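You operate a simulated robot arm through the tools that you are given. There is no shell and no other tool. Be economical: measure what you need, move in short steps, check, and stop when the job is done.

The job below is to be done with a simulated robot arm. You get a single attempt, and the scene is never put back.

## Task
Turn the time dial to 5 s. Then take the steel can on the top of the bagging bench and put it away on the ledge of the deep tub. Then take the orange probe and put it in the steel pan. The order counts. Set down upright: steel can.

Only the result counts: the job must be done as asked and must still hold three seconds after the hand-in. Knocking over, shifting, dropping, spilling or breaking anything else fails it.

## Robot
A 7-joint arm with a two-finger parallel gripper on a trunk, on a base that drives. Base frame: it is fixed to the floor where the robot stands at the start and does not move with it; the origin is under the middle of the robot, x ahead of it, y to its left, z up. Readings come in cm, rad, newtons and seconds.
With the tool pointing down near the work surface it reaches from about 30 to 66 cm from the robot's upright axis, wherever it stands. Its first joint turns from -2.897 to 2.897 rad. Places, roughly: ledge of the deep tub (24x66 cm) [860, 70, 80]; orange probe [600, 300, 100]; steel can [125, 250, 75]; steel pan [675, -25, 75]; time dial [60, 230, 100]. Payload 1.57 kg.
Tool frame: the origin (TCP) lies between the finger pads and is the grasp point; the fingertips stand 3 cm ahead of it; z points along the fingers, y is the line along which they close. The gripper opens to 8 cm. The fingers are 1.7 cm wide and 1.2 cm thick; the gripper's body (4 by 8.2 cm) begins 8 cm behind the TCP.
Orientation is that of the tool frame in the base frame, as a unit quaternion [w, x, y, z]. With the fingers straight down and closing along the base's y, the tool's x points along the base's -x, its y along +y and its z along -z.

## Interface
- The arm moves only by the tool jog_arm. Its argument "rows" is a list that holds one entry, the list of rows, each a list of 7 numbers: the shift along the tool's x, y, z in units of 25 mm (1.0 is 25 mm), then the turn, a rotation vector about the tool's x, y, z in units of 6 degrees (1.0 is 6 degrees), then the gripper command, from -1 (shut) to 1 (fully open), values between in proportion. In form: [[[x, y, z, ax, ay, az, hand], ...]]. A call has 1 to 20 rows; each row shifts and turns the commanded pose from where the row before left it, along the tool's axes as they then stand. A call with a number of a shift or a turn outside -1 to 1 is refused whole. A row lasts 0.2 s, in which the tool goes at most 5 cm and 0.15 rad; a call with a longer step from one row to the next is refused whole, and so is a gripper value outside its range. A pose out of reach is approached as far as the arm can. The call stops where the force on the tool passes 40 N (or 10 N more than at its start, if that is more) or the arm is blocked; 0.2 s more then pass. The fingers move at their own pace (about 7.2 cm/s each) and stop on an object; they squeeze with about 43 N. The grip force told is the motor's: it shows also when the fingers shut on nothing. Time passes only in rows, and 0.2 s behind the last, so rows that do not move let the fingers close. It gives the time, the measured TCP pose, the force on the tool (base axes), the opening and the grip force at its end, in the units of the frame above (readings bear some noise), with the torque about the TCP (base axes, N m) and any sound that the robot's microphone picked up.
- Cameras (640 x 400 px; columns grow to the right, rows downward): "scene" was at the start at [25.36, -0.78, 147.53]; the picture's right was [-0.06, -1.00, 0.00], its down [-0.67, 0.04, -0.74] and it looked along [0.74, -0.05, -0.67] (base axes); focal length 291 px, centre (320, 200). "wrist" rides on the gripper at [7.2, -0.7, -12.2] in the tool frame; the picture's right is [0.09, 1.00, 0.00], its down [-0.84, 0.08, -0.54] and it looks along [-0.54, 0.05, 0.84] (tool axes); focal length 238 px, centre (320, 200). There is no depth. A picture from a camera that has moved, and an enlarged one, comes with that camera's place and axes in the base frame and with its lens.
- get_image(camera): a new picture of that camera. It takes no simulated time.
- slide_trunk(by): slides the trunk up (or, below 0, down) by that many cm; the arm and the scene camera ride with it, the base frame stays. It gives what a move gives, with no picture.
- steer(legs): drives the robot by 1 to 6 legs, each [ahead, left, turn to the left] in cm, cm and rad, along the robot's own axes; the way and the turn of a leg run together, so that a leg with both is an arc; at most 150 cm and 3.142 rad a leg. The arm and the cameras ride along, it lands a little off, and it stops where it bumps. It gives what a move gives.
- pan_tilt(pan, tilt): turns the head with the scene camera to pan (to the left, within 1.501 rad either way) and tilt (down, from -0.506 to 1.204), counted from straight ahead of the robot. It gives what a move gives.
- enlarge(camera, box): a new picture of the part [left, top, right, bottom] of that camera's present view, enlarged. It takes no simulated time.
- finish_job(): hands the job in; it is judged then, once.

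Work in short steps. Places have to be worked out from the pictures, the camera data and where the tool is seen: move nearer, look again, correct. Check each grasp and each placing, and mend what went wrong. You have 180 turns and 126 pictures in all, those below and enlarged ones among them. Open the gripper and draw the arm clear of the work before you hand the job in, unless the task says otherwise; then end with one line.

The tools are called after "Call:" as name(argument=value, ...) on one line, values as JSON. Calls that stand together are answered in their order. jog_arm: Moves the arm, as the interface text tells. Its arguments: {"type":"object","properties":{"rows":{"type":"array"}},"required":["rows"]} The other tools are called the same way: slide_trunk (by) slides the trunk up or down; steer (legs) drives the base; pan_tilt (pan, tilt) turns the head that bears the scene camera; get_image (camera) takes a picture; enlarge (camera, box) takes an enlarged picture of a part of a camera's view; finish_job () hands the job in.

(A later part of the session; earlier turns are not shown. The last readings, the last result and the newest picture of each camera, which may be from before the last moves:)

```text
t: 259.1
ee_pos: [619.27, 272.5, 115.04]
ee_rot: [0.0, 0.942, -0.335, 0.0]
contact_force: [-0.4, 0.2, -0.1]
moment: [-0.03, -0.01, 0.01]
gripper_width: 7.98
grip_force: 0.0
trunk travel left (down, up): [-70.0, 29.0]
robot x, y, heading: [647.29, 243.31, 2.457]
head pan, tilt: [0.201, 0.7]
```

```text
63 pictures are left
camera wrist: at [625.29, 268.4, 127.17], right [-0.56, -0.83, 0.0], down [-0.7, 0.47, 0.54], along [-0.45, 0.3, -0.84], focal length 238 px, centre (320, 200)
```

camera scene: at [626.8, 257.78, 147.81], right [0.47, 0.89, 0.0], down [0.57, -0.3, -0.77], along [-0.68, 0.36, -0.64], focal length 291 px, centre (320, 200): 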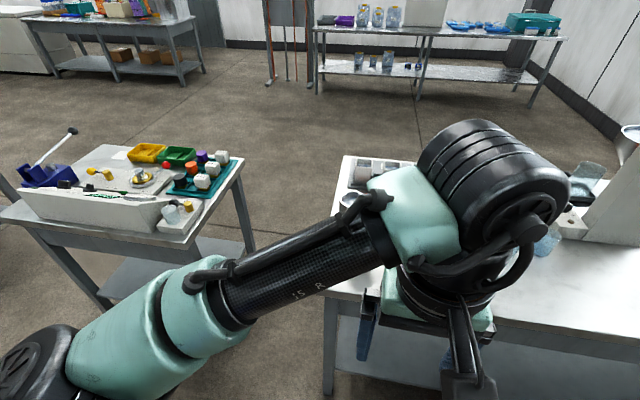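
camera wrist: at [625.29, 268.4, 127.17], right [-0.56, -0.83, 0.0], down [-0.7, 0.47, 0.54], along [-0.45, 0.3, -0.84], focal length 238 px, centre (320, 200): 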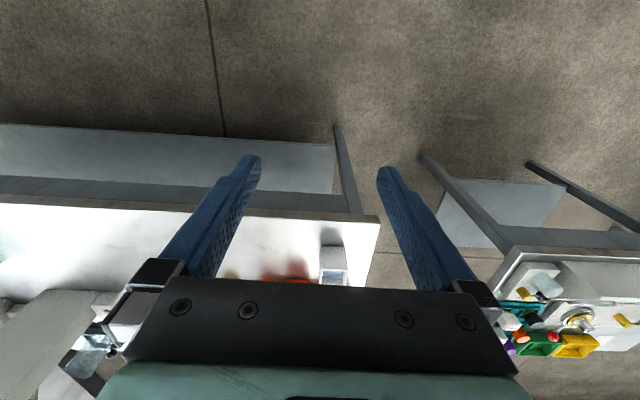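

I move 30 cm ahead and 14 cm right to bring the orange device in view.

Call:
steer(legs=[[0, -14, 0], [28, 0, 0]])

Call:
get_image(camera="wrist")

Call:
get_image(camera="scene")

```text
t: 262.0
ee_pos: [606.4, 301.15, 114.86]
ee_rot: [0.0, 0.942, -0.335, 0.0]
contact_force: [0.1, 0.0, -1.1]
moment: [-0.02, 0.0, 0.0]
gripper_width: 8.01
grip_force: 0.1
trunk travel left (down, up): [-70.0, 29.0]
robot x, y, heading: [634.51, 272.11, 2.458]
head pan, tilt: [0.201, 0.7]
```

```text
62 pictures are left
camera wrist: at [612.4, 297.11, 127.16], right [-0.56, -0.83, 0.0], down [-0.7, 0.47, 0.54], along [-0.45, 0.3, -0.84], focal length 238 px, centre (320, 200)
```

wrist: 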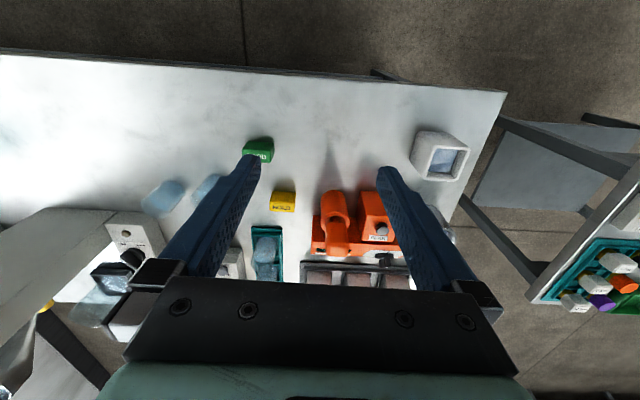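

```text
61 pictures are left
camera scene: at [613.9, 286.49, 147.8], right [0.47, 0.88, 0.0], down [0.57, -0.3, -0.76], along [-0.68, 0.36, -0.64], focal length 291 px, centre (320, 200)
```

scene: 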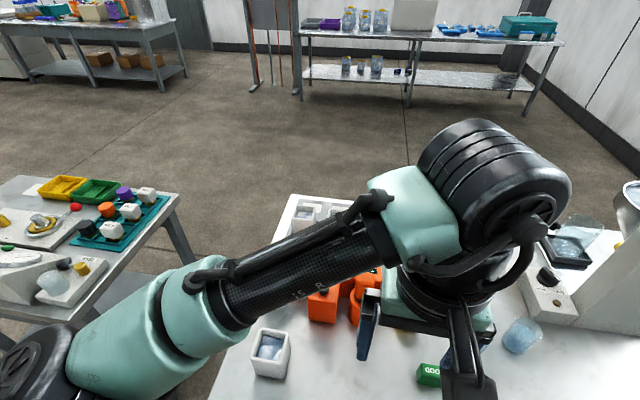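

Call:
enlarge(camera="wrist", box=[280, 180, 424, 270])

Call:
enlarge(camera="scene", box=[280, 180, 440, 280])

```text
4.44 times, centred on (352, 225) of wrist
camera zoom: at [612.4, 297.11, 127.16], right [-0.56, -0.83, 0.0], down [-0.7, 0.47, 0.54], along [-0.45, 0.3, -0.84], focal length 1059 px, centre (178, 89)
```

zoom: 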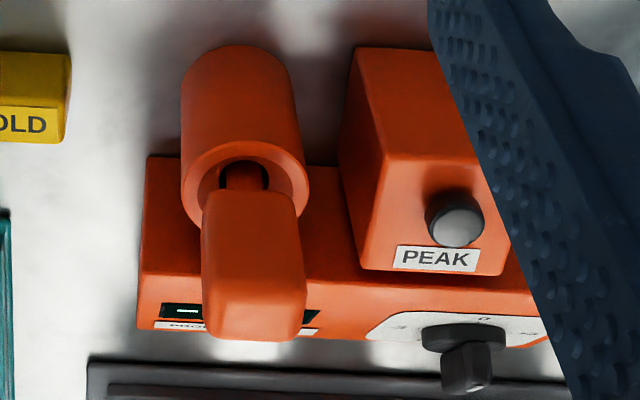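

```text
4.00 times, centred on (360, 230) of scene
camera zoom: at [613.9, 286.49, 147.8], right [0.47, 0.88, 0.0], down [0.57, -0.3, -0.76], along [-0.68, 0.36, -0.64], focal length 1163 px, centre (160, 80)
```

zoom: 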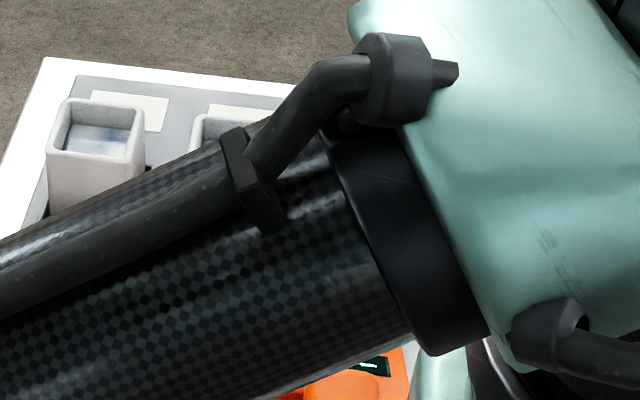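

The probe stands in a tube holder on the orange device, its squarish orange grip on top. I move the hand 15 cm right for a second, triangulating view.

Call:
jog_arm(rows=[[[0, -1, 0, 0, 0, 0, 1], [0, -1, 0, 0, 0, 0, 1], [0, -1, 0, 0, 0, 0, 1], [0, -1, 0, 0, 0, 0, 1], [0, -1, 0, 0, 0, 0, 1], [0, -1, 0, 0, 0, 0, 1]]])

Call:
get_image(camera="wrist")

Call:
get_image(camera="scene")

```text
t: 263.4
ee_pos: [616.1, 312.9, 115.06]
ee_rot: [0.0, 0.942, -0.336, -0.001]
contact_force: [0.2, 0.3, 0.6]
moment: [0.01, -0.02, 0.0]
gripper_width: 8.0
grip_force: 0.1
trunk travel left (down, up): [-70.0, 29.0]
robot x, y, heading: [634.27, 272.18, 2.455]
head pan, tilt: [0.201, 0.7]
```

```text
58 pictures are left
camera wrist: at [621.96, 308.8, 127.23], right [-0.56, -0.83, 0.0], down [-0.7, 0.47, 0.54], along [-0.45, 0.3, -0.84], focal length 238 px, centre (320, 200)
```

wrist: 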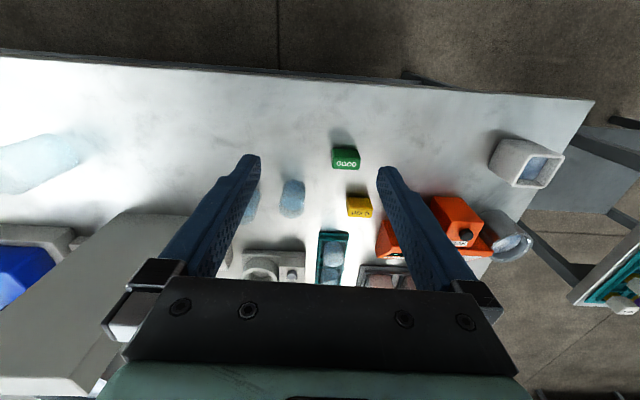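

```text
57 pictures are left
camera scene: at [613.96, 286.52, 147.8], right [0.47, 0.88, 0.0], down [0.57, -0.3, -0.76], along [-0.68, 0.36, -0.64], focal length 291 px, centre (320, 200)
```

scene: 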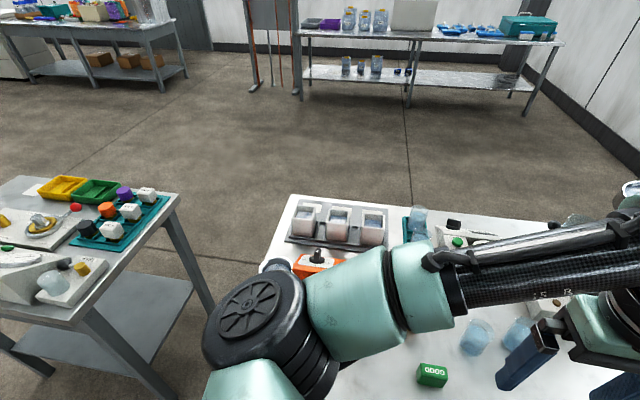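

The finger and elbow hide it; I move the hand 27 cm left instead.

Call:
jog_arm(rows=[[[0, 1, 0, 0, 0, 0, 1], [0, 1, 0, 0, 0, 0, 1], [0, 1, 0, 0, 0, 0, 1], [0, 1, 0, 0, 0, 0, 1], [0, 1, 0, 0, 0, 0, 1], [0, 1, 0, 0, 0, 0, 1], [0, 1, 0, 0, 0, 0, 1], [0, 1, 0, 0, 0, 0, 1], [0, 1, 0, 0, 0, 0, 1], [0, 1, 0, 0, 0, 0, 1], [0, 1, 0, 0, 0, 0, 1]]])

Call:
get_image(camera="wrist")

Call:
get_image(camera="scene")

```text
t: 265.8
ee_pos: [598.46, 291.49, 114.93]
ee_rot: [0.0, 0.942, -0.336, 0.0]
contact_force: [-0.1, -0.3, 0.9]
moment: [0.02, 0.02, 0.0]
gripper_width: 8.0
grip_force: 0.1
trunk travel left (down, up): [-70.0, 29.0]
robot x, y, heading: [634.69, 271.95, 2.456]
head pan, tilt: [0.201, 0.7]
```

```text
56 pictures are left
camera wrist: at [604.42, 287.34, 127.19], right [-0.56, -0.83, 0.0], down [-0.7, 0.47, 0.54], along [-0.45, 0.3, -0.84], focal length 238 px, centre (320, 200)
```

wrist: 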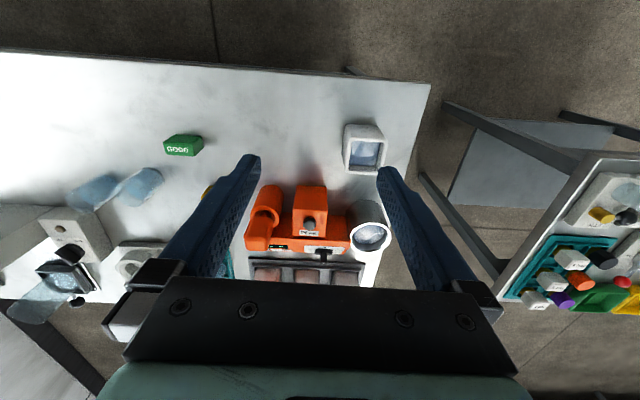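

```text
55 pictures are left
camera scene: at [613.92, 286.41, 147.81], right [0.47, 0.88, 0.0], down [0.57, -0.3, -0.77], along [-0.68, 0.36, -0.64], focal length 291 px, centre (320, 200)
```

scene: 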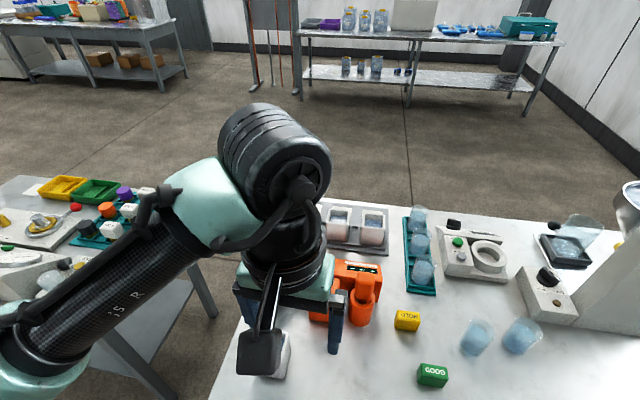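

Now both cameras see it; I enlarge both.

Call:
enlarge(camera="wrist", box=[232, 175, 328, 255])

Call:
enlarge(camera="scene", box=[320, 250, 400, 330])

```text
5.00 times, centred on (280, 215) of wrist
camera zoom: at [604.42, 287.34, 127.19], right [-0.56, -0.83, 0.0], down [-0.7, 0.47, 0.54], along [-0.45, 0.3, -0.84], focal length 1192 px, centre (520, 125)
```

zoom: 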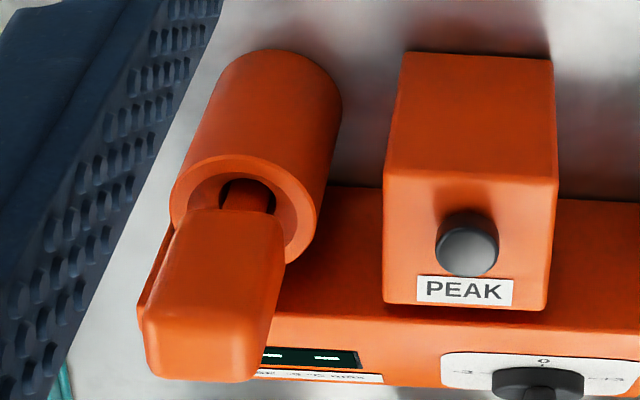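

```text
5.00 times, centred on (360, 290) of scene
camera zoom: at [613.92, 286.41, 147.81], right [0.47, 0.88, 0.0], down [0.57, -0.3, -0.77], along [-0.68, 0.36, -0.64], focal length 1454 px, centre (120, -250)
```

zoom: 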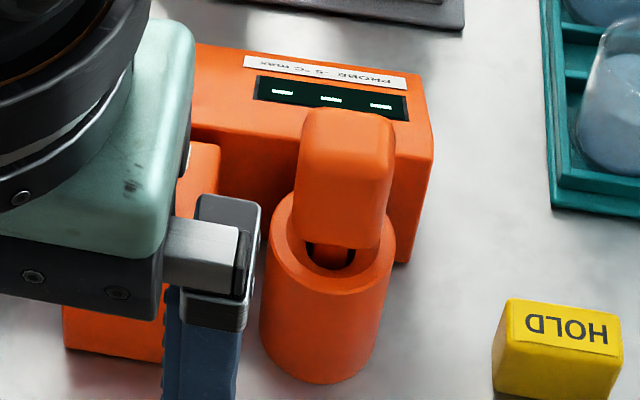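

Triangulation agrees across three views: grip top at [588.1, 310.2, 99.5], tube rim ≈89–90, PEAK block top ≈93.7. I move above the grip with the fingers at 6 cm.

Call:
jog_arm(rows=[[[-0.99, -0.396, 0, 0, 0, 0, 0.5], [-0.99, -0.396, 0, 0, 0, 0, 0.5], [-0.99, -0.396, 0, 0, 0, 0, 0.5], [-0.99, -0.396, 0, 0, 0, 0, 0.5], [-0.99, -0.396, 0, 0, 0, 0, 0.5], [-0.99, -0.396, 0, 0, 0, 0, 0.5], [-0.99, -0.396, 0, 0, 0, 0, 0.5], [-0.99, -0.396, 0, 0, 0, 0, 0.5]]])

Call:
get_image(camera="wrist")

```text
t: 267.6
ee_pos: [588.22, 310.35, 114.96]
ee_rot: [0.001, 0.942, -0.336, 0.0]
contact_force: [-0.5, 0.3, 0.2]
moment: [-0.01, -0.05, 0.02]
gripper_width: 5.99
grip_force: 0.2
trunk travel left (down, up): [-70.0, 29.0]
robot x, y, heading: [634.64, 272.04, 2.452]
head pan, tilt: [0.201, 0.7]
```

```text
52 pictures are left
camera wrist: at [594.19, 306.19, 127.13], right [-0.56, -0.83, 0.0], down [-0.7, 0.47, 0.54], along [-0.45, 0.3, -0.84], focal length 238 px, centre (320, 200)
```

wrist: 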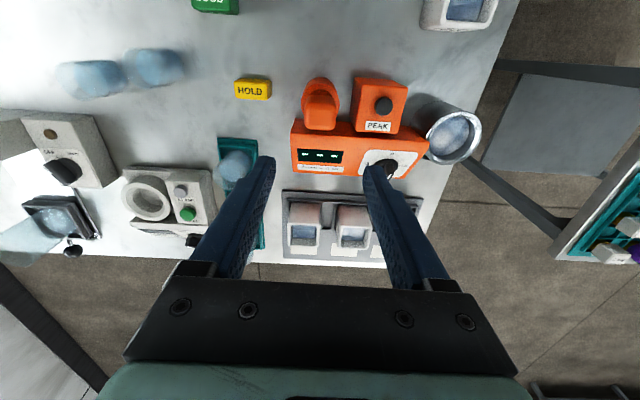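

Call:
enlarge(camera="wrist", box=[272, 70, 368, 130])

```text
6.67 times, centred on (320, 100) of wrist
camera zoom: at [594.19, 306.19, 127.13], right [-0.56, -0.83, 0.0], down [-0.7, 0.47, 0.54], along [-0.45, 0.3, -0.84], focal length 1589 px, centre (320, 867)
```

zoom: 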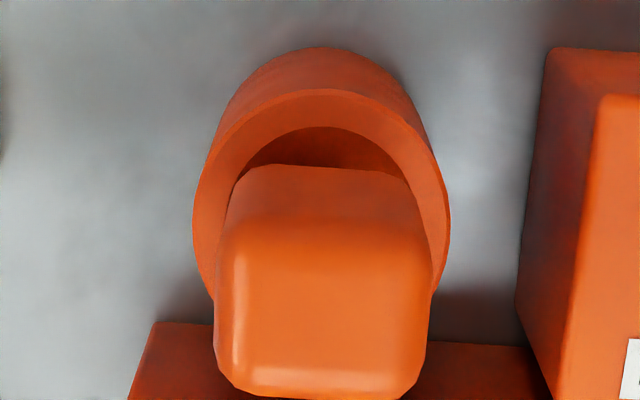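

Grip is a ~3.6 cm square, centred in y and ~0.5 cm nearer in x. I correct, descend to z≈96.5, and close.

Call:
jog_arm(rows=[[[0.22, 0.02, 0.9, 0, 0, 0, 0.5], [0, 0, 1, 0, 0, 0, 0.5], [0, 0, 1, 0, 0, 0, 0.5], [0, 0, 1, 0, 0, 0, 0.5], [0, 0, 1, 0, 0, 0, 0.5], [0, 0, 0.5, 0, 0, 0, 0.5]]])

Call:
get_image(camera="wrist")

```text
t: 269.0
ee_pos: [588.67, 309.93, 101.48]
ee_rot: [0.0, 0.942, -0.335, -0.001]
contact_force: [0.3, 0.6, -0.4]
moment: [-0.02, 0.03, 0.0]
gripper_width: 6.01
grip_force: 0.1
trunk travel left (down, up): [-70.0, 29.0]
robot x, y, heading: [635.23, 271.86, 2.455]
head pan, tilt: [0.201, 0.7]
```

```text
50 pictures are left
camera wrist: at [594.56, 305.72, 113.65], right [-0.56, -0.83, 0.0], down [-0.7, 0.47, 0.54], along [-0.45, 0.3, -0.84], focal length 238 px, centre (320, 200)
```

wrist: 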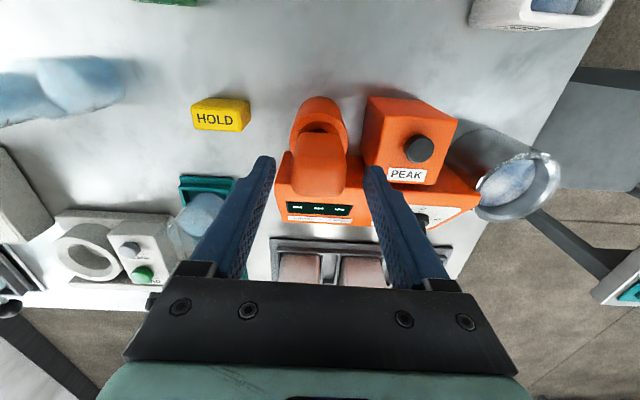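

Block edge is ~3.9 cm from the axis, so I narrow the opening to 5 cm and stop at TCP z≈97 (tips above the block), then close.

Call:
jog_arm(rows=[[[-0.1, 0, 0, 0, 0, 0, 0.25], [0, 0, 0, 0, 0, 0, 0.25], [0, 0, 0.6, 0, 0, 0, 0.25], [0, 0, 0.6, 0, 0, 0, 0.25], [0, 0, 0.6, 0, 0, 0, 0.25], [0, 0, 0, 0, 0, 0, -1], [0, 0, 0, 0, 0, 0, -1], [0, 0, 0, 0, 0, 0, -1]]])

Call:
get_image(camera="wrist")

```text
t: 270.8
ee_pos: [588.43, 309.91, 97.02]
ee_rot: [0.0, 0.942, -0.335, -0.001]
contact_force: [0.2, 0.5, 0.8]
moment: [0.1, 0.03, 0.02]
gripper_width: 3.51
grip_force: 42.6
trunk travel left (down, up): [-70.0, 29.0]
robot x, y, heading: [634.63, 272.36, 2.457]
head pan, tilt: [0.201, 0.7]
```

```text
49 pictures are left
camera wrist: at [594.47, 305.86, 109.19], right [-0.56, -0.83, 0.0], down [-0.7, 0.47, 0.54], along [-0.45, 0.3, -0.84], focal length 238 px, centre (320, 200)
```

wrist: 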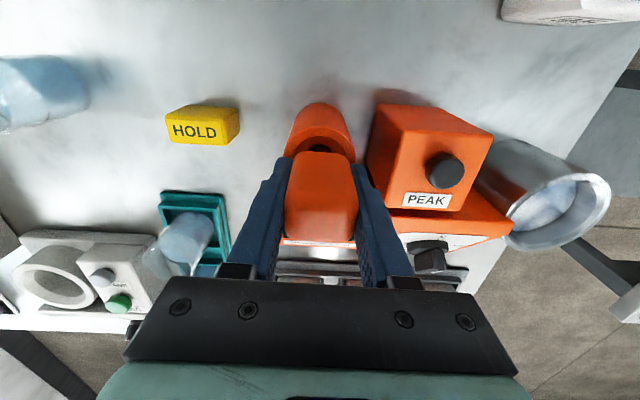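

Gripped at 3.51 cm. I pull straight up slowly.

Call:
jog_arm(rows=[[[0, 0, -0.4, 0, 0, 0, -1], [0, 0, -0.5, 0, 0, 0, -1], [0, 0, -0.5, 0, 0, 0, -1], [0, 0, -0.6, 0, 0, 0, -1], [0, 0, -0.6, 0, 0, 0, -1], [0, 0, -0.6, 0, 0, 0, -1], [0, 0, -0.8, 0, 0, 0, -1]]])

Call:
get_image(camera="wrist")

Call:
get_image(camera="scene")

```text
t: 272.4
ee_pos: [588.49, 309.9, 106.87]
ee_rot: [0.0, 0.942, -0.335, 0.001]
contact_force: [0.4, 1.2, -1.3]
moment: [0.01, 0.01, 0.03]
gripper_width: 3.53
grip_force: 42.7
trunk travel left (down, up): [-70.0, 29.0]
robot x, y, heading: [634.63, 272.13, 2.458]
head pan, tilt: [0.201, 0.7]
```

```text
48 pictures are left
camera wrist: at [594.38, 305.77, 119.14], right [-0.56, -0.83, 0.0], down [-0.7, 0.47, 0.54], along [-0.45, 0.3, -0.84], focal length 238 px, centre (320, 200)
```

wrist: 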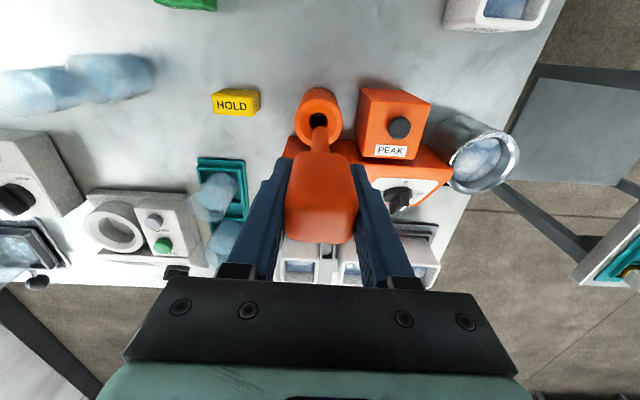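

```text
47 pictures are left
camera scene: at [613.91, 286.41, 147.8], right [0.47, 0.89, 0.0], down [0.57, -0.3, -0.76], along [-0.68, 0.36, -0.64], focal length 291 px, centre (320, 200)
```

scene: 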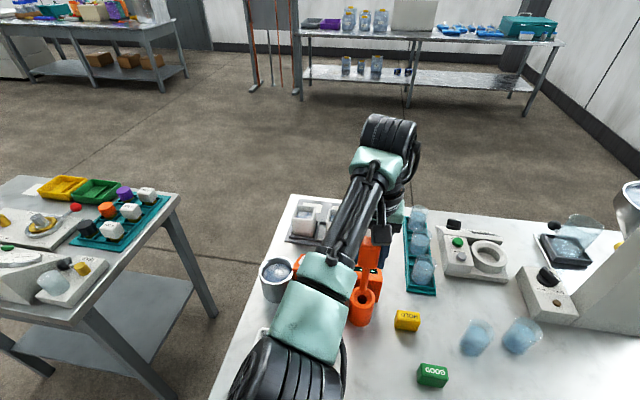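

It's sliding out cleanly. I continue up 12.5 cm.

Call:
jog_arm(rows=[[[0, 0, -1, 0, 0, 0, -1], [0, 0, -1, 0, 0, 0, -1], [0, 0, -1, 0, 0, 0, -1], [0, 0, -1, 0, 0, 0, -1], [0, 0, -1, 0, 0, 0, -1]]])

Call:
get_image(camera="wrist")

Call:
get_image(camera="scene")

```text
t: 273.6
ee_pos: [588.45, 310.05, 119.4]
ee_rot: [-0.001, 0.942, -0.335, 0.0]
contact_force: [-0.3, 0.4, -0.8]
moment: [0.0, -0.01, -0.01]
gripper_width: 3.52
grip_force: 43.1
trunk travel left (down, up): [-70.0, 29.0]
robot x, y, heading: [634.88, 271.91, 2.451]
head pan, tilt: [0.201, 0.7]
```

```text
46 pictures are left
camera wrist: at [594.44, 305.87, 131.58], right [-0.56, -0.83, 0.0], down [-0.7, 0.47, 0.54], along [-0.45, 0.3, -0.84], focal length 238 px, centre (320, 200)
```

wrist: 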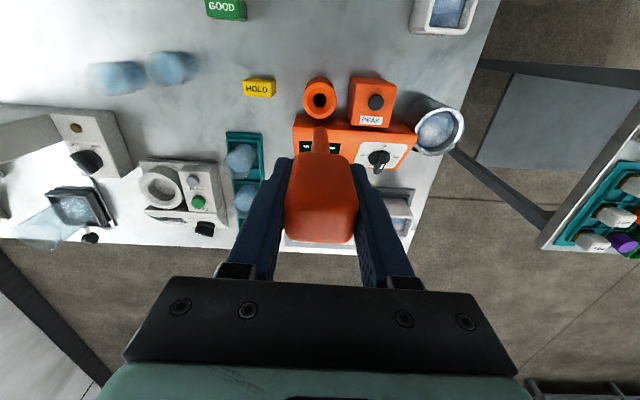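

```text
45 pictures are left
camera scene: at [613.95, 286.45, 147.81], right [0.47, 0.88, 0.0], down [0.57, -0.3, -0.77], along [-0.68, 0.36, -0.64], focal length 291 px, centre (320, 200)
```

scene: 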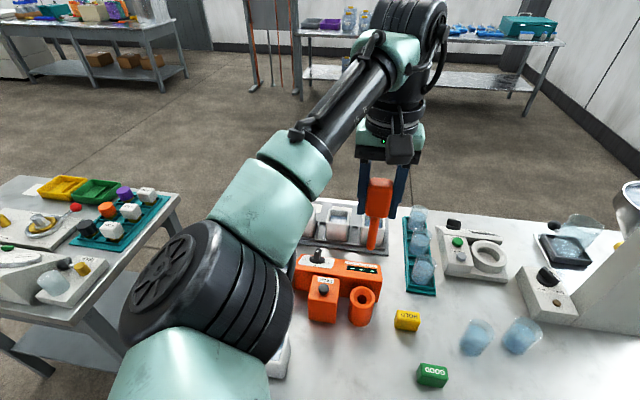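

The probe is out (≈14 cm long, bottom 11 cm below TCP). I retract the arm and drive back to the right end of the jug table where the steel pan lies.

Call:
jog_arm(rows=[[[1, 0, 0, 0, 0, 0, -1], [1, 0, 0, 0, 0, 0, -1], [1, 0, 0, 0, 0, 0, -1], [1, 0, 0, 0, 0, 0, -1], [1, 0, 0, 0, 0, 0, -1], [1, 0, 0, 0, 0, 0, -1], [1, 0, 0, 0, 0, 0, -1], [1, 0, 0, 0, 0, 0, -1]]])

Call:
steer(legs=[[-20, 0, 0], [0, 0, 1.988], [103, 0, 0], [103, 0, 0], [0, 0, 0.31], [113, 0, 0]])

```text
t: 275.4
ee_pos: [603.94, 297.23, 119.5]
ee_rot: [0.0, 0.942, -0.335, -0.001]
contact_force: [-0.2, -0.7, 0.0]
moment: [-0.02, -0.02, 0.02]
gripper_width: 3.52
grip_force: 42.3
trunk travel left (down, up): [-70.0, 29.0]
robot x, y, heading: [634.74, 272.38, 2.455]
head pan, tilt: [0.201, 0.7]
```

```text
t: 298.1
ee_pos: [609.71, -94.1, 119.45]
ee_rot: [0.0, 0.679, 0.734, 0.0]
contact_force: [-0.1, 0.1, 0.0]
moment: [0.02, 0.0, 0.0]
gripper_width: 3.53
grip_force: 42.4
trunk travel left (down, up): [-70.0, 29.0]
robot x, y, heading: [606.74, -54.52, -1.496]
head pan, tilt: [0.201, 0.7]
```

Call:
steer(legs=[[0, 0, 2.38]])

Call:
pan_tilt(pan=-0.3, tilt=0.7)

Call:
get_image(camera="scene")

```text
t: 304.2
ee_pos: [631.62, -23.39, 119.33]
ee_rot: [0.0, -0.436, 0.9, -0.001]
contact_force: [-0.4, -0.7, -1.0]
moment: [0.0, 0.01, -0.02]
gripper_width: 3.52
grip_force: 42.3
trunk travel left (down, up): [-70.0, 29.0]
robot x, y, heading: [606.94, -54.4, 0.908]
head pan, tilt: [0.201, 0.7]
```

```text
t: 305.1
ee_pos: [631.61, -23.33, 119.51]
ee_rot: [-0.001, -0.437, 0.9, 0.0]
contact_force: [0.8, 0.4, -1.3]
moment: [0.01, -0.01, 0.01]
gripper_width: 3.53
grip_force: 42.6
trunk travel left (down, up): [-70.0, 29.0]
robot x, y, heading: [606.77, -54.25, 0.905]
head pan, tilt: [-0.3, 0.7]
```

```text
44 pictures are left
camera scene: at [624.31, -36.52, 147.8], right [0.57, -0.82, 0.0], down [-0.53, -0.37, -0.76], along [0.63, 0.43, -0.64], focal length 291 px, centre (320, 200)
```

scene: 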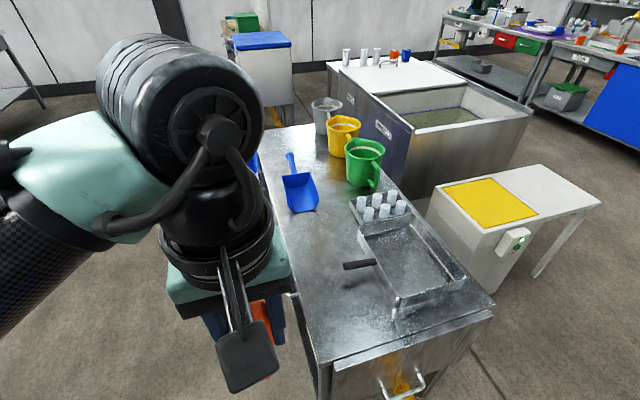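

The pan is at ≈[678.5, -27.6], about 17×23 cm with its long side along the table. I strafe right and move ahead so it's straight in front.

Call:
steer(legs=[[0, -40, -0.03], [11, 0, 0]])

Call:
pan_tilt(pan=-0.1, tilt=1.0)

Call:
get_image(camera="scene")

Call:
get_image(camera="wrist")

```text
t: 308.4
ee_pos: [670.48, -40.78, 119.51]
ee_rot: [0.0, -0.424, 0.906, 0.0]
contact_force: [-0.2, 0.6, -1.4]
moment: [-0.02, 0.02, -0.01]
gripper_width: 3.52
grip_force: 42.7
trunk travel left (down, up): [-70.0, 29.0]
robot x, y, heading: [644.42, -71.16, 0.876]
head pan, tilt: [-0.3, 0.7]
```

```text
t: 309.2
ee_pos: [670.5, -40.81, 119.42]
ee_rot: [0.001, -0.424, 0.906, 0.0]
contact_force: [0.1, 0.0, -1.6]
moment: [-0.02, 0.0, -0.01]
gripper_width: 3.53
grip_force: 42.7
trunk travel left (down, up): [-70.0, 29.0]
robot x, y, heading: [645.0, -71.38, 0.88]
head pan, tilt: [-0.099, 1.0]
```

```text
43 pictures are left
camera scene: at [660.75, -53.56, 145.48], right [0.7, -0.71, 0.0], down [-0.6, -0.59, -0.54], along [0.39, 0.38, -0.84], focal length 291 px, centre (320, 200)
```

scene: 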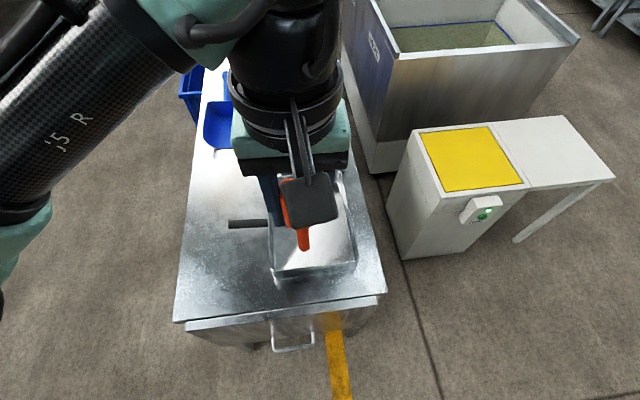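

```text
42 pictures are left
camera wrist: at [666.44, -46.83, 131.66], right [-0.82, 0.57, 0.0], down [0.48, 0.69, 0.54], along [0.31, 0.45, -0.84], focal length 238 px, centre (320, 200)
```

wrist: 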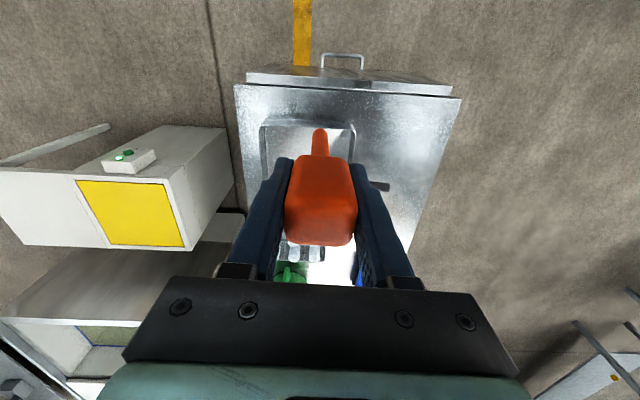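

Pan centre refined to ≈[684, -28]. I move above it, then tilt the tool 45° (stem pointing forward) so that the probe can be laid rather than dropped.

Call:
jog_arm(rows=[[[-0.95, -0.13, 0, 0, 0, 0, -1], [-0.95, -0.13, 0, 0, 0, 0, -1], [-0.95, -0.13, 0, 0, 0, 0, -1], [-0.95, -0.13, 0, 0, 0, 0, -1], [-0.95, -0.13, 0, 0, 0, 0, -1], [-0.95, -0.13, 0, 0, 0, 0, -1], [-0.95, -0.13, 0, 0, 0, 0, -1], [0, 0, 0, 0, -1, 0, -1], [0, 0, 0, 0, -1, 0, -1], [0, 0, 0, 0, -1, 0, -1], [0, 0, 0, 0, -1, 0, -1], [0, 0, 0, 0, -1, 0, -1], [0, 0, 0, 0, -1, 0, -1], [0, 0, 0, 0, -1, 0, -1], [0, 0, 0, 0, -0.5, 0, -1]]])

Call:
get_image(camera="scene")

Call:
get_image(camera="wrist")

```text
t: 312.4
ee_pos: [682.91, -29.37, 119.41]
ee_rot: [0.348, -0.391, 0.837, 0.162]
contact_force: [0.0, -0.3, -0.7]
moment: [0.01, -0.02, 0.02]
gripper_width: 3.52
grip_force: 42.0
trunk travel left (down, up): [-70.0, 29.0]
robot x, y, heading: [644.81, -71.02, 0.876]
head pan, tilt: [-0.099, 1.0]
```

```text
41 pictures are left
camera scene: at [660.76, -53.54, 145.47], right [0.7, -0.71, 0.0], down [-0.6, -0.59, -0.54], along [0.39, 0.38, -0.84], focal length 291 px, centre (320, 200)
```

scene: 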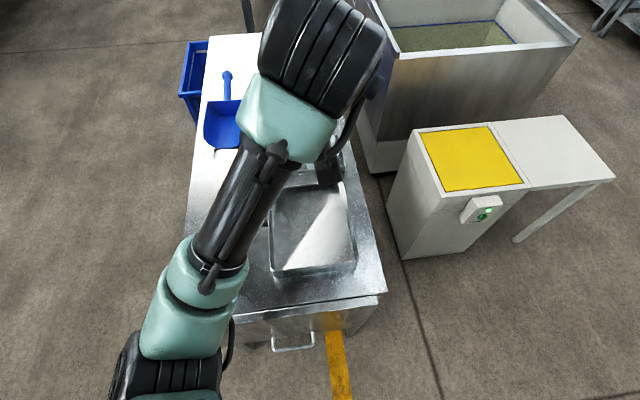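

```text
40 pictures are left
camera wrist: at [674.67, -40.44, 122.98], right [-0.81, 0.59, -0.06], down [0.07, 0.21, 0.98], along [0.59, 0.78, -0.21], focal length 238 px, centre (320, 200)
```

wrist: 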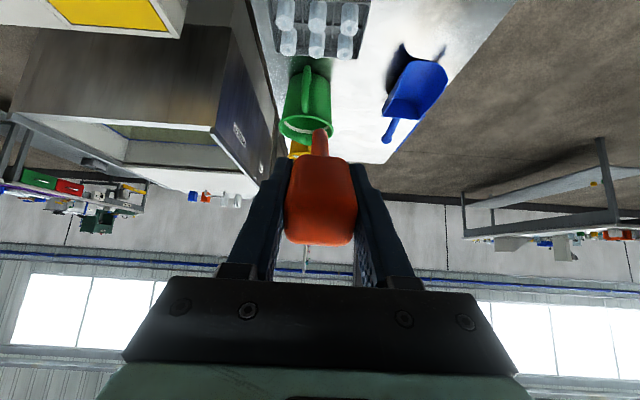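

Tilted correctly, and the scene view confirms the pan centre at ≈[683, -28]. I lower vertically by 22.5 cm and look.

Call:
jog_arm(rows=[[[0.707, 0, 0.707, 0, 0, 0, -1], [0.707, 0, 0.707, 0, 0, 0, -1], [0.707, 0, 0.707, 0, 0, 0, -1], [0.707, 0, 0.707, 0, 0, 0, -1], [0.707, 0, 0.707, 0, 0, 0, -1], [0.707, 0, 0.707, 0, 0, 0, -1], [0.707, 0, 0.707, 0, 0, 0, -1], [0.707, 0, 0.707, 0, 0, 0, -1], [0.707, 0, 0.707, 0, 0, 0, -1]]])

Call:
get_image(camera="scene")

Call:
get_image(camera="wrist")

```text
t: 314.4
ee_pos: [683.03, -29.35, 96.87]
ee_rot: [0.347, -0.391, 0.837, 0.162]
contact_force: [0.3, 0.1, 0.5]
moment: [0.0, -0.01, -0.01]
gripper_width: 3.49
grip_force: 42.0
trunk travel left (down, up): [-70.0, 29.0]
robot x, y, heading: [644.92, -71.19, 0.876]
head pan, tilt: [-0.099, 1.0]
```

```text
39 pictures are left
camera scene: at [660.77, -53.54, 145.47], right [0.7, -0.71, 0.0], down [-0.6, -0.59, -0.54], along [0.39, 0.38, -0.84], focal length 291 px, centre (320, 200)
```

scene: 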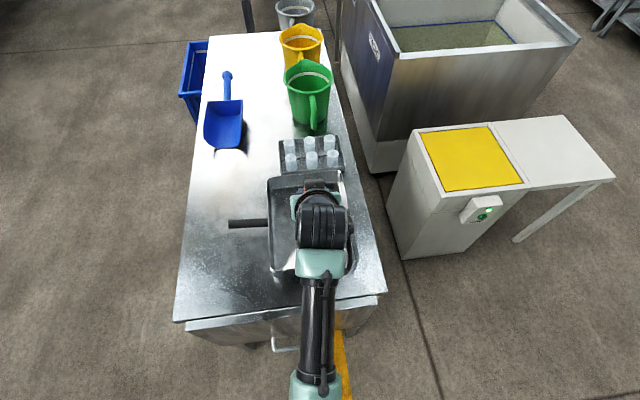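

```text
38 pictures are left
camera wrist: at [674.77, -40.44, 100.39], right [-0.81, 0.59, -0.06], down [0.07, 0.21, 0.98], along [0.59, 0.78, -0.21], focal length 238 px, centre (320, 200)
```

wrist: 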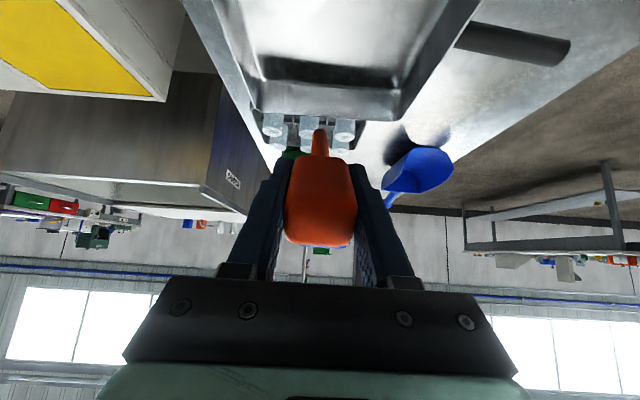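

The tip is ~4 cm from the far wall; I shift back 1.5 cm and slightly right, then lower 6 cm.

Call:
jog_arm(rows=[[[0.424, 0.2, -0.424, 0, 0, 0, -1], [0.4, 0, 0.4, 0, 0, 0, -1], [0.4, 0, 0.4, 0, 0, 0, -1], [0.4, 0, 0.4, 0, 0, 0, -1], [0.4, 0, 0.4, 0, 0, 0, -1]]])

Call:
get_image(camera="wrist")

Call:
enlarge(camera="scene", box=[240, 150, 400, 300])

```text
t: 315.6
ee_pos: [681.53, -30.21, 91.2]
ee_rot: [0.346, -0.391, 0.837, 0.162]
contact_force: [0.6, 0.7, -0.2]
moment: [0.0, -0.04, 0.02]
gripper_width: 3.53
grip_force: 42.7
trunk travel left (down, up): [-70.0, 29.0]
robot x, y, heading: [645.15, -71.21, 0.878]
head pan, tilt: [-0.099, 1.0]
```

```text
37 pictures are left
camera wrist: at [673.3, -41.28, 94.77], right [-0.81, 0.59, -0.06], down [0.07, 0.21, 0.97], along [0.59, 0.78, -0.21], focal length 238 px, centre (320, 200)
```

wrist: 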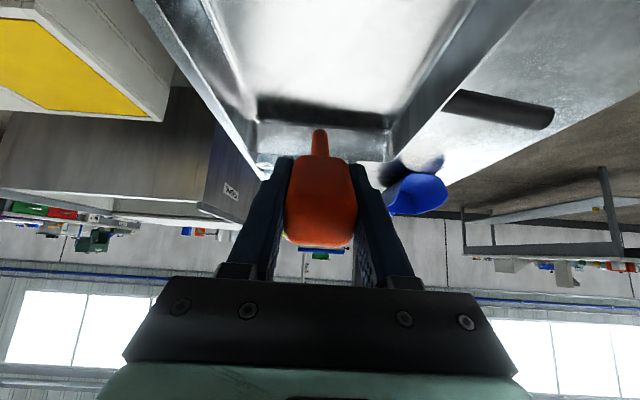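

```text
2.67 times, centred on (320, 225) of scene
camera zoom: at [660.76, -53.54, 145.47], right [0.7, -0.71, 0.0], down [-0.6, -0.59, -0.54], along [0.39, 0.38, -0.84], focal length 776 px, centre (320, 133)
```

zoom: 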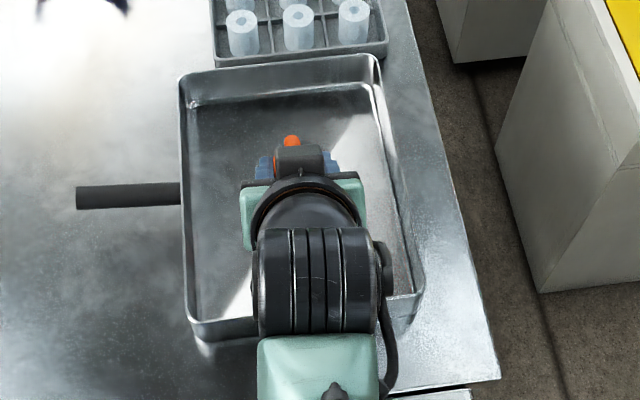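

The tip is within the pan, clear of the far wall. I step down watching the force.

Call:
jog_arm(rows=[[[0.14, 0, 0.14, 0, 0, 0, -1], [0.14, 0, 0.14, 0, 0, 0, -1], [0, 0, 0, 0, 0, 0, -1]]])

Call:
jog_arm(rows=[[[0.14, 0, 0.14, 0, 0, 0, -1], [0, 0, 0, 0, 0, 0, -1]]])

Call:
jog_arm(rows=[[[0.12, 0, 0.12, 0, 0, 0, -1], [0, 0, 0, 0, 0, 0, -1]]])

Call:
get_image(camera="wrist")

```text
t: 316.4
ee_pos: [681.62, -30.28, 90.24]
ee_rot: [0.347, -0.391, 0.837, 0.162]
contact_force: [-0.3, -0.1, -0.8]
moment: [-0.01, 0.01, -0.02]
gripper_width: 3.56
grip_force: 42.0
trunk travel left (down, up): [-70.0, 29.0]
robot x, y, heading: [644.78, -70.92, 0.875]
head pan, tilt: [-0.099, 1.0]
```

```text
t: 317.0
ee_pos: [681.53, -30.27, 89.75]
ee_rot: [0.346, -0.392, 0.837, 0.163]
contact_force: [0.3, 0.4, -1.6]
moment: [0.01, 0.03, 0.02]
gripper_width: 3.52
grip_force: 42.7
trunk travel left (down, up): [-70.0, 29.0]
robot x, y, heading: [644.65, -70.99, 0.877]
head pan, tilt: [-0.099, 1.0]
```

```text
t: 317.6
ee_pos: [681.7, -30.26, 89.32]
ee_rot: [0.347, -0.391, 0.837, 0.161]
contact_force: [0.1, -0.1, -1.0]
moment: [-0.02, 0.02, -0.02]
gripper_width: 3.52
grip_force: 42.3
trunk travel left (down, up): [-70.0, 29.0]
robot x, y, heading: [644.69, -71.13, 0.874]
head pan, tilt: [-0.099, 1.0]
```

```text
35 pictures are left
camera wrist: at [673.34, -41.29, 92.86], right [-0.81, 0.59, -0.06], down [0.07, 0.21, 0.97], along [0.59, 0.78, -0.21], focal length 238 px, centre (320, 200)
```

wrist: 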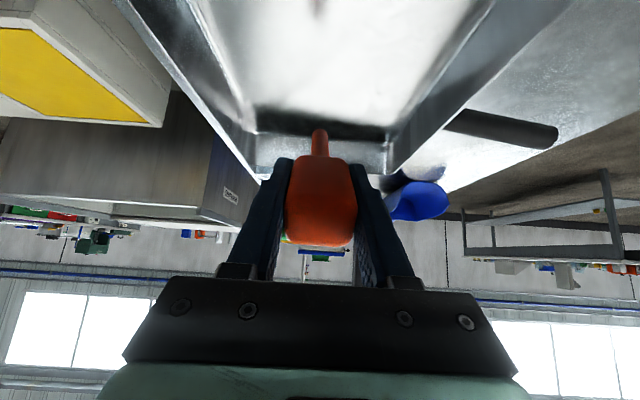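

Floor appears ~2 cm below the tip still. Continuing.

Call:
jog_arm(rows=[[[0.14, 0, 0.14, 0, 0, 0, -1], [0.14, 0, 0.14, 0, 0, 0, -1], [0, 0, 0, 0, 0, 0, -1]]])

Call:
jog_arm(rows=[[[0.12, 0, 0.12, 0, 0, 0, -1], [0, 0, 0, 0, 0, 0, -1]]])

Call:
jog_arm(rows=[[[0.1, 0, 0.1, 0, 0, 0, -1], [0, 0, 0, 0, 0, 0, -1]]])

Call:
get_image(camera="wrist")

```text
t: 318.4
ee_pos: [681.55, -30.4, 88.32]
ee_rot: [0.347, -0.391, 0.837, 0.162]
contact_force: [0.2, -0.2, -1.1]
moment: [-0.04, -0.01, 0.02]
gripper_width: 3.52
grip_force: 41.9
trunk travel left (down, up): [-70.0, 29.0]
robot x, y, heading: [644.75, -71.21, 0.878]
head pan, tilt: [-0.099, 1.0]
```

```text
t: 319.0
ee_pos: [681.71, -30.14, 87.85]
ee_rot: [0.347, -0.392, 0.837, 0.162]
contact_force: [-0.1, 0.1, -0.9]
moment: [-0.01, -0.02, -0.02]
gripper_width: 3.5
grip_force: 42.6
trunk travel left (down, up): [-70.0, 29.0]
robot x, y, heading: [644.86, -71.22, 0.876]
head pan, tilt: [-0.099, 1.0]
```

```text
t: 319.6
ee_pos: [681.61, -30.3, 87.59]
ee_rot: [0.347, -0.392, 0.837, 0.162]
contact_force: [0.0, -0.1, -0.8]
moment: [0.01, -0.03, 0.01]
gripper_width: 3.53
grip_force: 42.1
trunk travel left (down, up): [-70.0, 29.0]
robot x, y, heading: [645.09, -71.3, 0.88]
head pan, tilt: [-0.099, 1.0]
```

```text
34 pictures are left
camera wrist: at [673.29, -41.25, 91.11], right [-0.81, 0.59, -0.06], down [0.07, 0.21, 0.97], along [0.59, 0.78, -0.21], focal length 238 px, centre (320, 200)
```

wrist: 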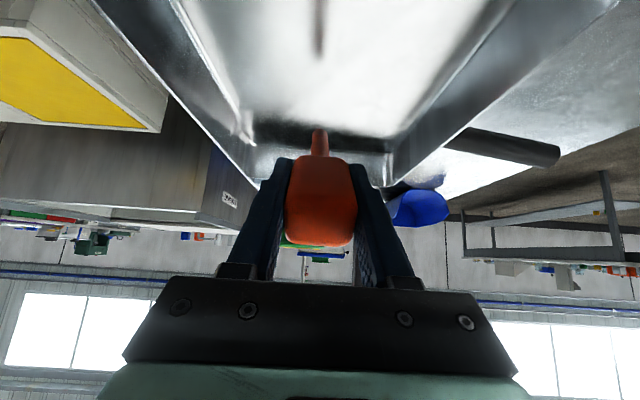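

The tip's reflection shows a ~3–4 cm gap remains. Continuing down.

Call:
jog_arm(rows=[[[0.14, 0, 0.14, 0, 0, 0, -1], [0.14, 0, 0.14, 0, 0, 0, -1], [0.14, 0, 0.14, 0, 0, 0, -1], [0, 0, 0, 0, 0, 0, -1]]])

Call:
jog_arm(rows=[[[0.12, 0, 0.12, 0, 0, 0, -1], [0, 0, 0, 0, 0, 0, -1]]])

Call:
jog_arm(rows=[[[0.12, 0, 0.12, 0, 0, 0, -1], [0, 0, 0, 0, 0, 0, -1]]])

Call:
get_image(camera="wrist")

```text
t: 320.6
ee_pos: [681.47, -30.31, 86.14]
ee_rot: [0.346, -0.391, 0.837, 0.161]
contact_force: [-0.4, 0.2, -0.8]
moment: [-0.01, -0.02, 0.03]
gripper_width: 3.53
grip_force: 42.5
trunk travel left (down, up): [-70.0, 29.0]
robot x, y, heading: [644.78, -71.03, 0.873]
head pan, tilt: [-0.099, 1.0]
```

```text
t: 321.2
ee_pos: [681.61, -30.28, 85.72]
ee_rot: [0.346, -0.392, 0.836, 0.163]
contact_force: [-0.3, 0.9, -1.0]
moment: [-0.02, -0.04, -0.01]
gripper_width: 3.51
grip_force: 41.9
trunk travel left (down, up): [-70.0, 29.0]
robot x, y, heading: [644.99, -71.14, 0.876]
head pan, tilt: [-0.099, 1.0]
```

```text
t: 321.8
ee_pos: [681.56, -30.31, 85.24]
ee_rot: [0.346, -0.391, 0.837, 0.163]
contact_force: [-0.6, 0.2, 0.1]
moment: [0.0, 0.05, 0.01]
gripper_width: 3.52
grip_force: 42.1
trunk travel left (down, up): [-70.0, 29.0]
robot x, y, heading: [644.79, -71.18, 0.874]
head pan, tilt: [-0.099, 1.0]
```

```text
33 pictures are left
camera wrist: at [673.31, -41.28, 88.81], right [-0.81, 0.59, -0.06], down [0.07, 0.21, 0.97], along [0.59, 0.78, -0.21], focal length 238 px, centre (320, 200)
```

wrist: 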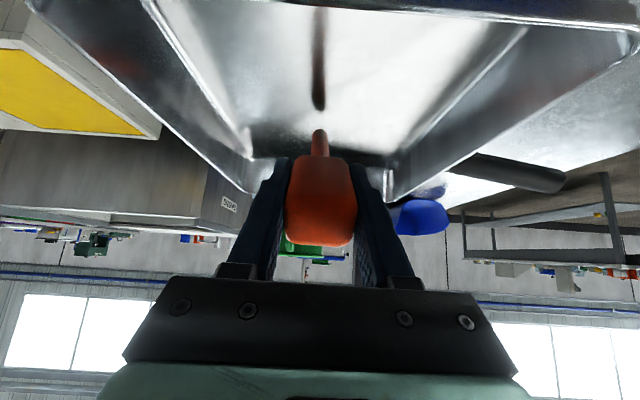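

Almost touching (~1 cm). Two more small steps.

Call:
jog_arm(rows=[[[0.1, 0, 0.1, 0, 0, 0, -1], [0, 0, 0, 0, 0, 0, -1]]])

Call:
jog_arm(rows=[[[0.1, 0, 0.1, 0, 0, 0, -1], [0, 0, 0, 0, 0, 0, -1]]])

Call:
get_image(camera="wrist")

```text
t: 322.4
ee_pos: [681.58, -30.22, 84.91]
ee_rot: [0.346, -0.391, 0.837, 0.162]
contact_force: [-0.4, 1.3, 0.1]
moment: [-0.01, 0.01, -0.02]
gripper_width: 3.51
grip_force: 42.6
trunk travel left (down, up): [-70.0, 29.0]
robot x, y, heading: [645.08, -71.17, 0.88]
head pan, tilt: [-0.099, 1.0]
```

```text
t: 323.0
ee_pos: [681.56, -30.29, 84.49]
ee_rot: [0.347, -0.392, 0.836, 0.163]
contact_force: [0.1, 1.0, -0.7]
moment: [-0.01, 0.03, 0.0]
gripper_width: 3.52
grip_force: 42.2
trunk travel left (down, up): [-70.0, 29.0]
robot x, y, heading: [645.11, -71.22, 0.876]
head pan, tilt: [-0.099, 1.0]
```

```text
32 pictures are left
camera wrist: at [673.31, -41.3, 88.07], right [-0.81, 0.59, -0.06], down [0.07, 0.21, 0.97], along [0.59, 0.78, -0.21], focal length 238 px, centre (320, 200)
```

wrist: 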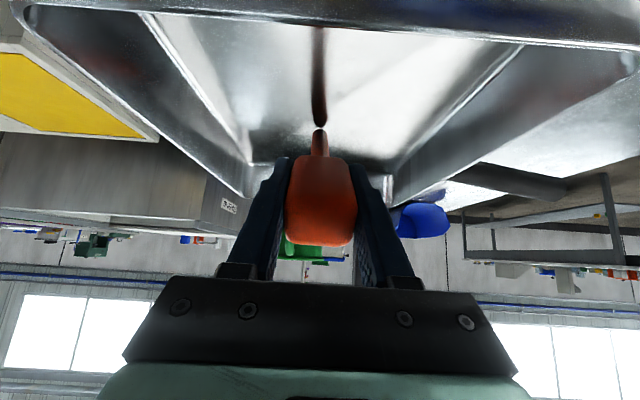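

The tip is at the floor. I open the fingers so the probe lies down inside the pan.

Call:
jog_arm(rows=[[[0, 0, 0, 0, 0, 0, -0.08], [0, 0, 0, 0, 0, 0, 0], [0, 0, 0, 0, 0, 0, 0.15], [0, 0, 0, 0, 0, 0, 0.3], [0, 0, 0, 0, 0, 0, 0.3]]])

Call:
get_image(camera="wrist")

Call:
enlarge(camera="scene", box=[240, 150, 400, 250])

```text
t: 324.2
ee_pos: [681.6, -30.29, 84.69]
ee_rot: [0.346, -0.392, 0.837, 0.162]
contact_force: [0.3, 0.3, -0.3]
moment: [0.01, 0.0, 0.02]
gripper_width: 5.18
grip_force: 0.2
trunk travel left (down, up): [-70.0, 29.0]
robot x, y, heading: [644.97, -71.32, 0.877]
head pan, tilt: [-0.099, 1.0]
```

```text
31 pictures are left
camera wrist: at [673.31, -41.3, 88.08], right [-0.81, 0.59, -0.06], down [0.07, 0.21, 0.97], along [0.59, 0.78, -0.21], focal length 238 px, centre (320, 200)
```

wrist: 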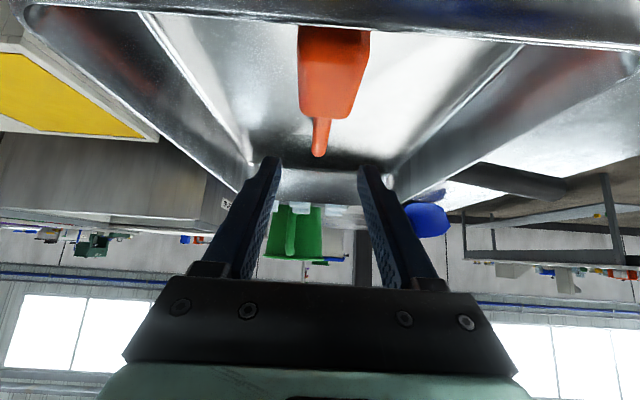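

```text
4.00 times, centred on (320, 200) of scene
camera zoom: at [660.76, -53.54, 145.47], right [0.7, -0.71, 0.0], down [-0.6, -0.59, -0.54], along [0.39, 0.38, -0.84], focal length 1163 px, centre (320, 200)
```

zoom: 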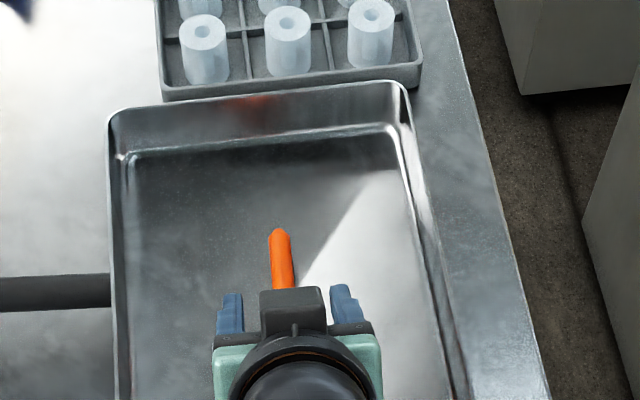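

The probe lies in the pan. I raise the hand vertically and look.

Call:
jog_arm(rows=[[[-0.3, 0, -0.3, 0, 0, 0, 0.3], [-0.6, 0, -0.6, 0, 0, 0, 0.3], [-0.707, 0, -0.707, 0, 0, 0, 0.3], [-0.707, 0, -0.707, 0, 0, 0, 0.3], [-0.707, 0, -0.707, 0, 0, 0, 0.3], [-0.707, 0, -0.707, 0, 0, 0, 0.3], [-0.707, 0, -0.707, 0, 0, 0, 0.3], [-0.707, 0, -0.707, 0, 0, 0, 0.3], [-0.707, 0, -0.707, 0, 0, 0, 0.3], [-0.707, 0, -0.707, 0, 0, 0, 0.3], [-0.707, 0, -0.707, 0, 0, 0, 0.3], [-0.707, 0, -0.707, 0, 0, 0, 0.3]]])

Call:
jog_arm(rows=[[[0, 0, 0, 0, 1, 0, 0.3], [0, 0, 0, 0, 1, 0, 0.3], [0, 0, 0, 0, 1, 0, 0.3], [0, 0, 0, 0, 1, 0, 0.3], [0, 0, 0, 0, 1, 0, 0.3], [0, 0, 0, 0, 1, 0, 0.3], [0, 0, 0, 0, 1, 0, 0.3], [0.5, 0, 0, 0, 0.5, 0, 1], [1, 0, 0, 0, 0, 0, 1], [1, 0, 0, 0, 0, 0, 1], [1, 0, 0, 0, 0, 0, 1], [1, 0, 0, 0, 0, 0, 1], [1, 0, 0, 0, 0, 0, 1], [1, 0, 0, 0, 0, 0, 1]]])

Call:
get_image(camera="wrist")

Call:
get_image(camera="scene")

```text
t: 326.8
ee_pos: [681.66, -30.22, 112.8]
ee_rot: [0.346, -0.391, 0.837, 0.162]
contact_force: [-0.2, 0.4, 0.8]
moment: [0.03, -0.02, 0.02]
gripper_width: 5.22
grip_force: 0.0
trunk travel left (down, up): [-70.0, 29.0]
robot x, y, heading: [644.86, -71.13, 0.878]
head pan, tilt: [-0.099, 1.0]
```

```text
t: 329.8
ee_pos: [671.22, -42.7, 112.79]
ee_rot: [0.0, -0.424, 0.906, 0.0]
contact_force: [0.2, -0.1, -0.1]
moment: [0.0, 0.01, 0.02]
gripper_width: 7.97
grip_force: 0.1
out of reach, approached as far as the arm can: row 3
trunk travel left (down, up): [-70.0, 29.0]
robot x, y, heading: [644.53, -71.58, 0.878]
head pan, tilt: [-0.099, 1.0]
```

```text
29 pictures are left
camera wrist: at [667.08, -48.74, 124.98], right [-0.82, 0.57, 0.0], down [0.48, 0.69, 0.54], along [0.31, 0.45, -0.84], focal length 238 px, centre (320, 200)
```

wrist: 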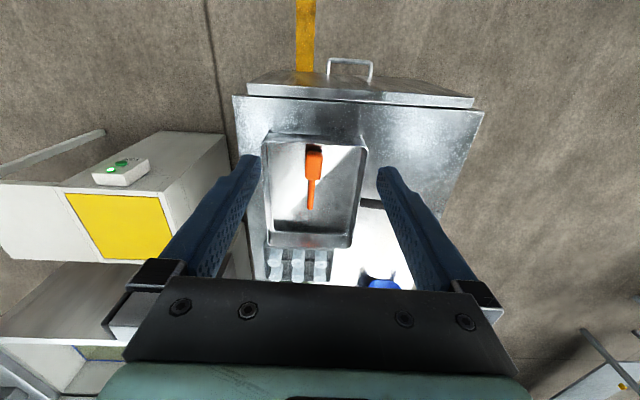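

```text
28 pictures are left
camera scene: at [660.73, -53.57, 145.48], right [0.7, -0.71, 0.0], down [-0.6, -0.59, -0.54], along [0.39, 0.38, -0.84], focal length 291 px, centre (320, 200)
```

scene: 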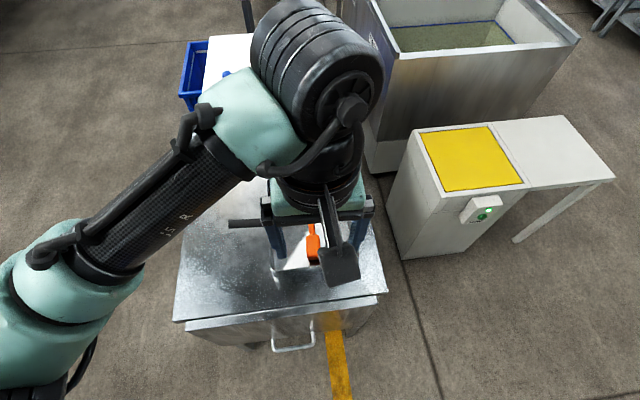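

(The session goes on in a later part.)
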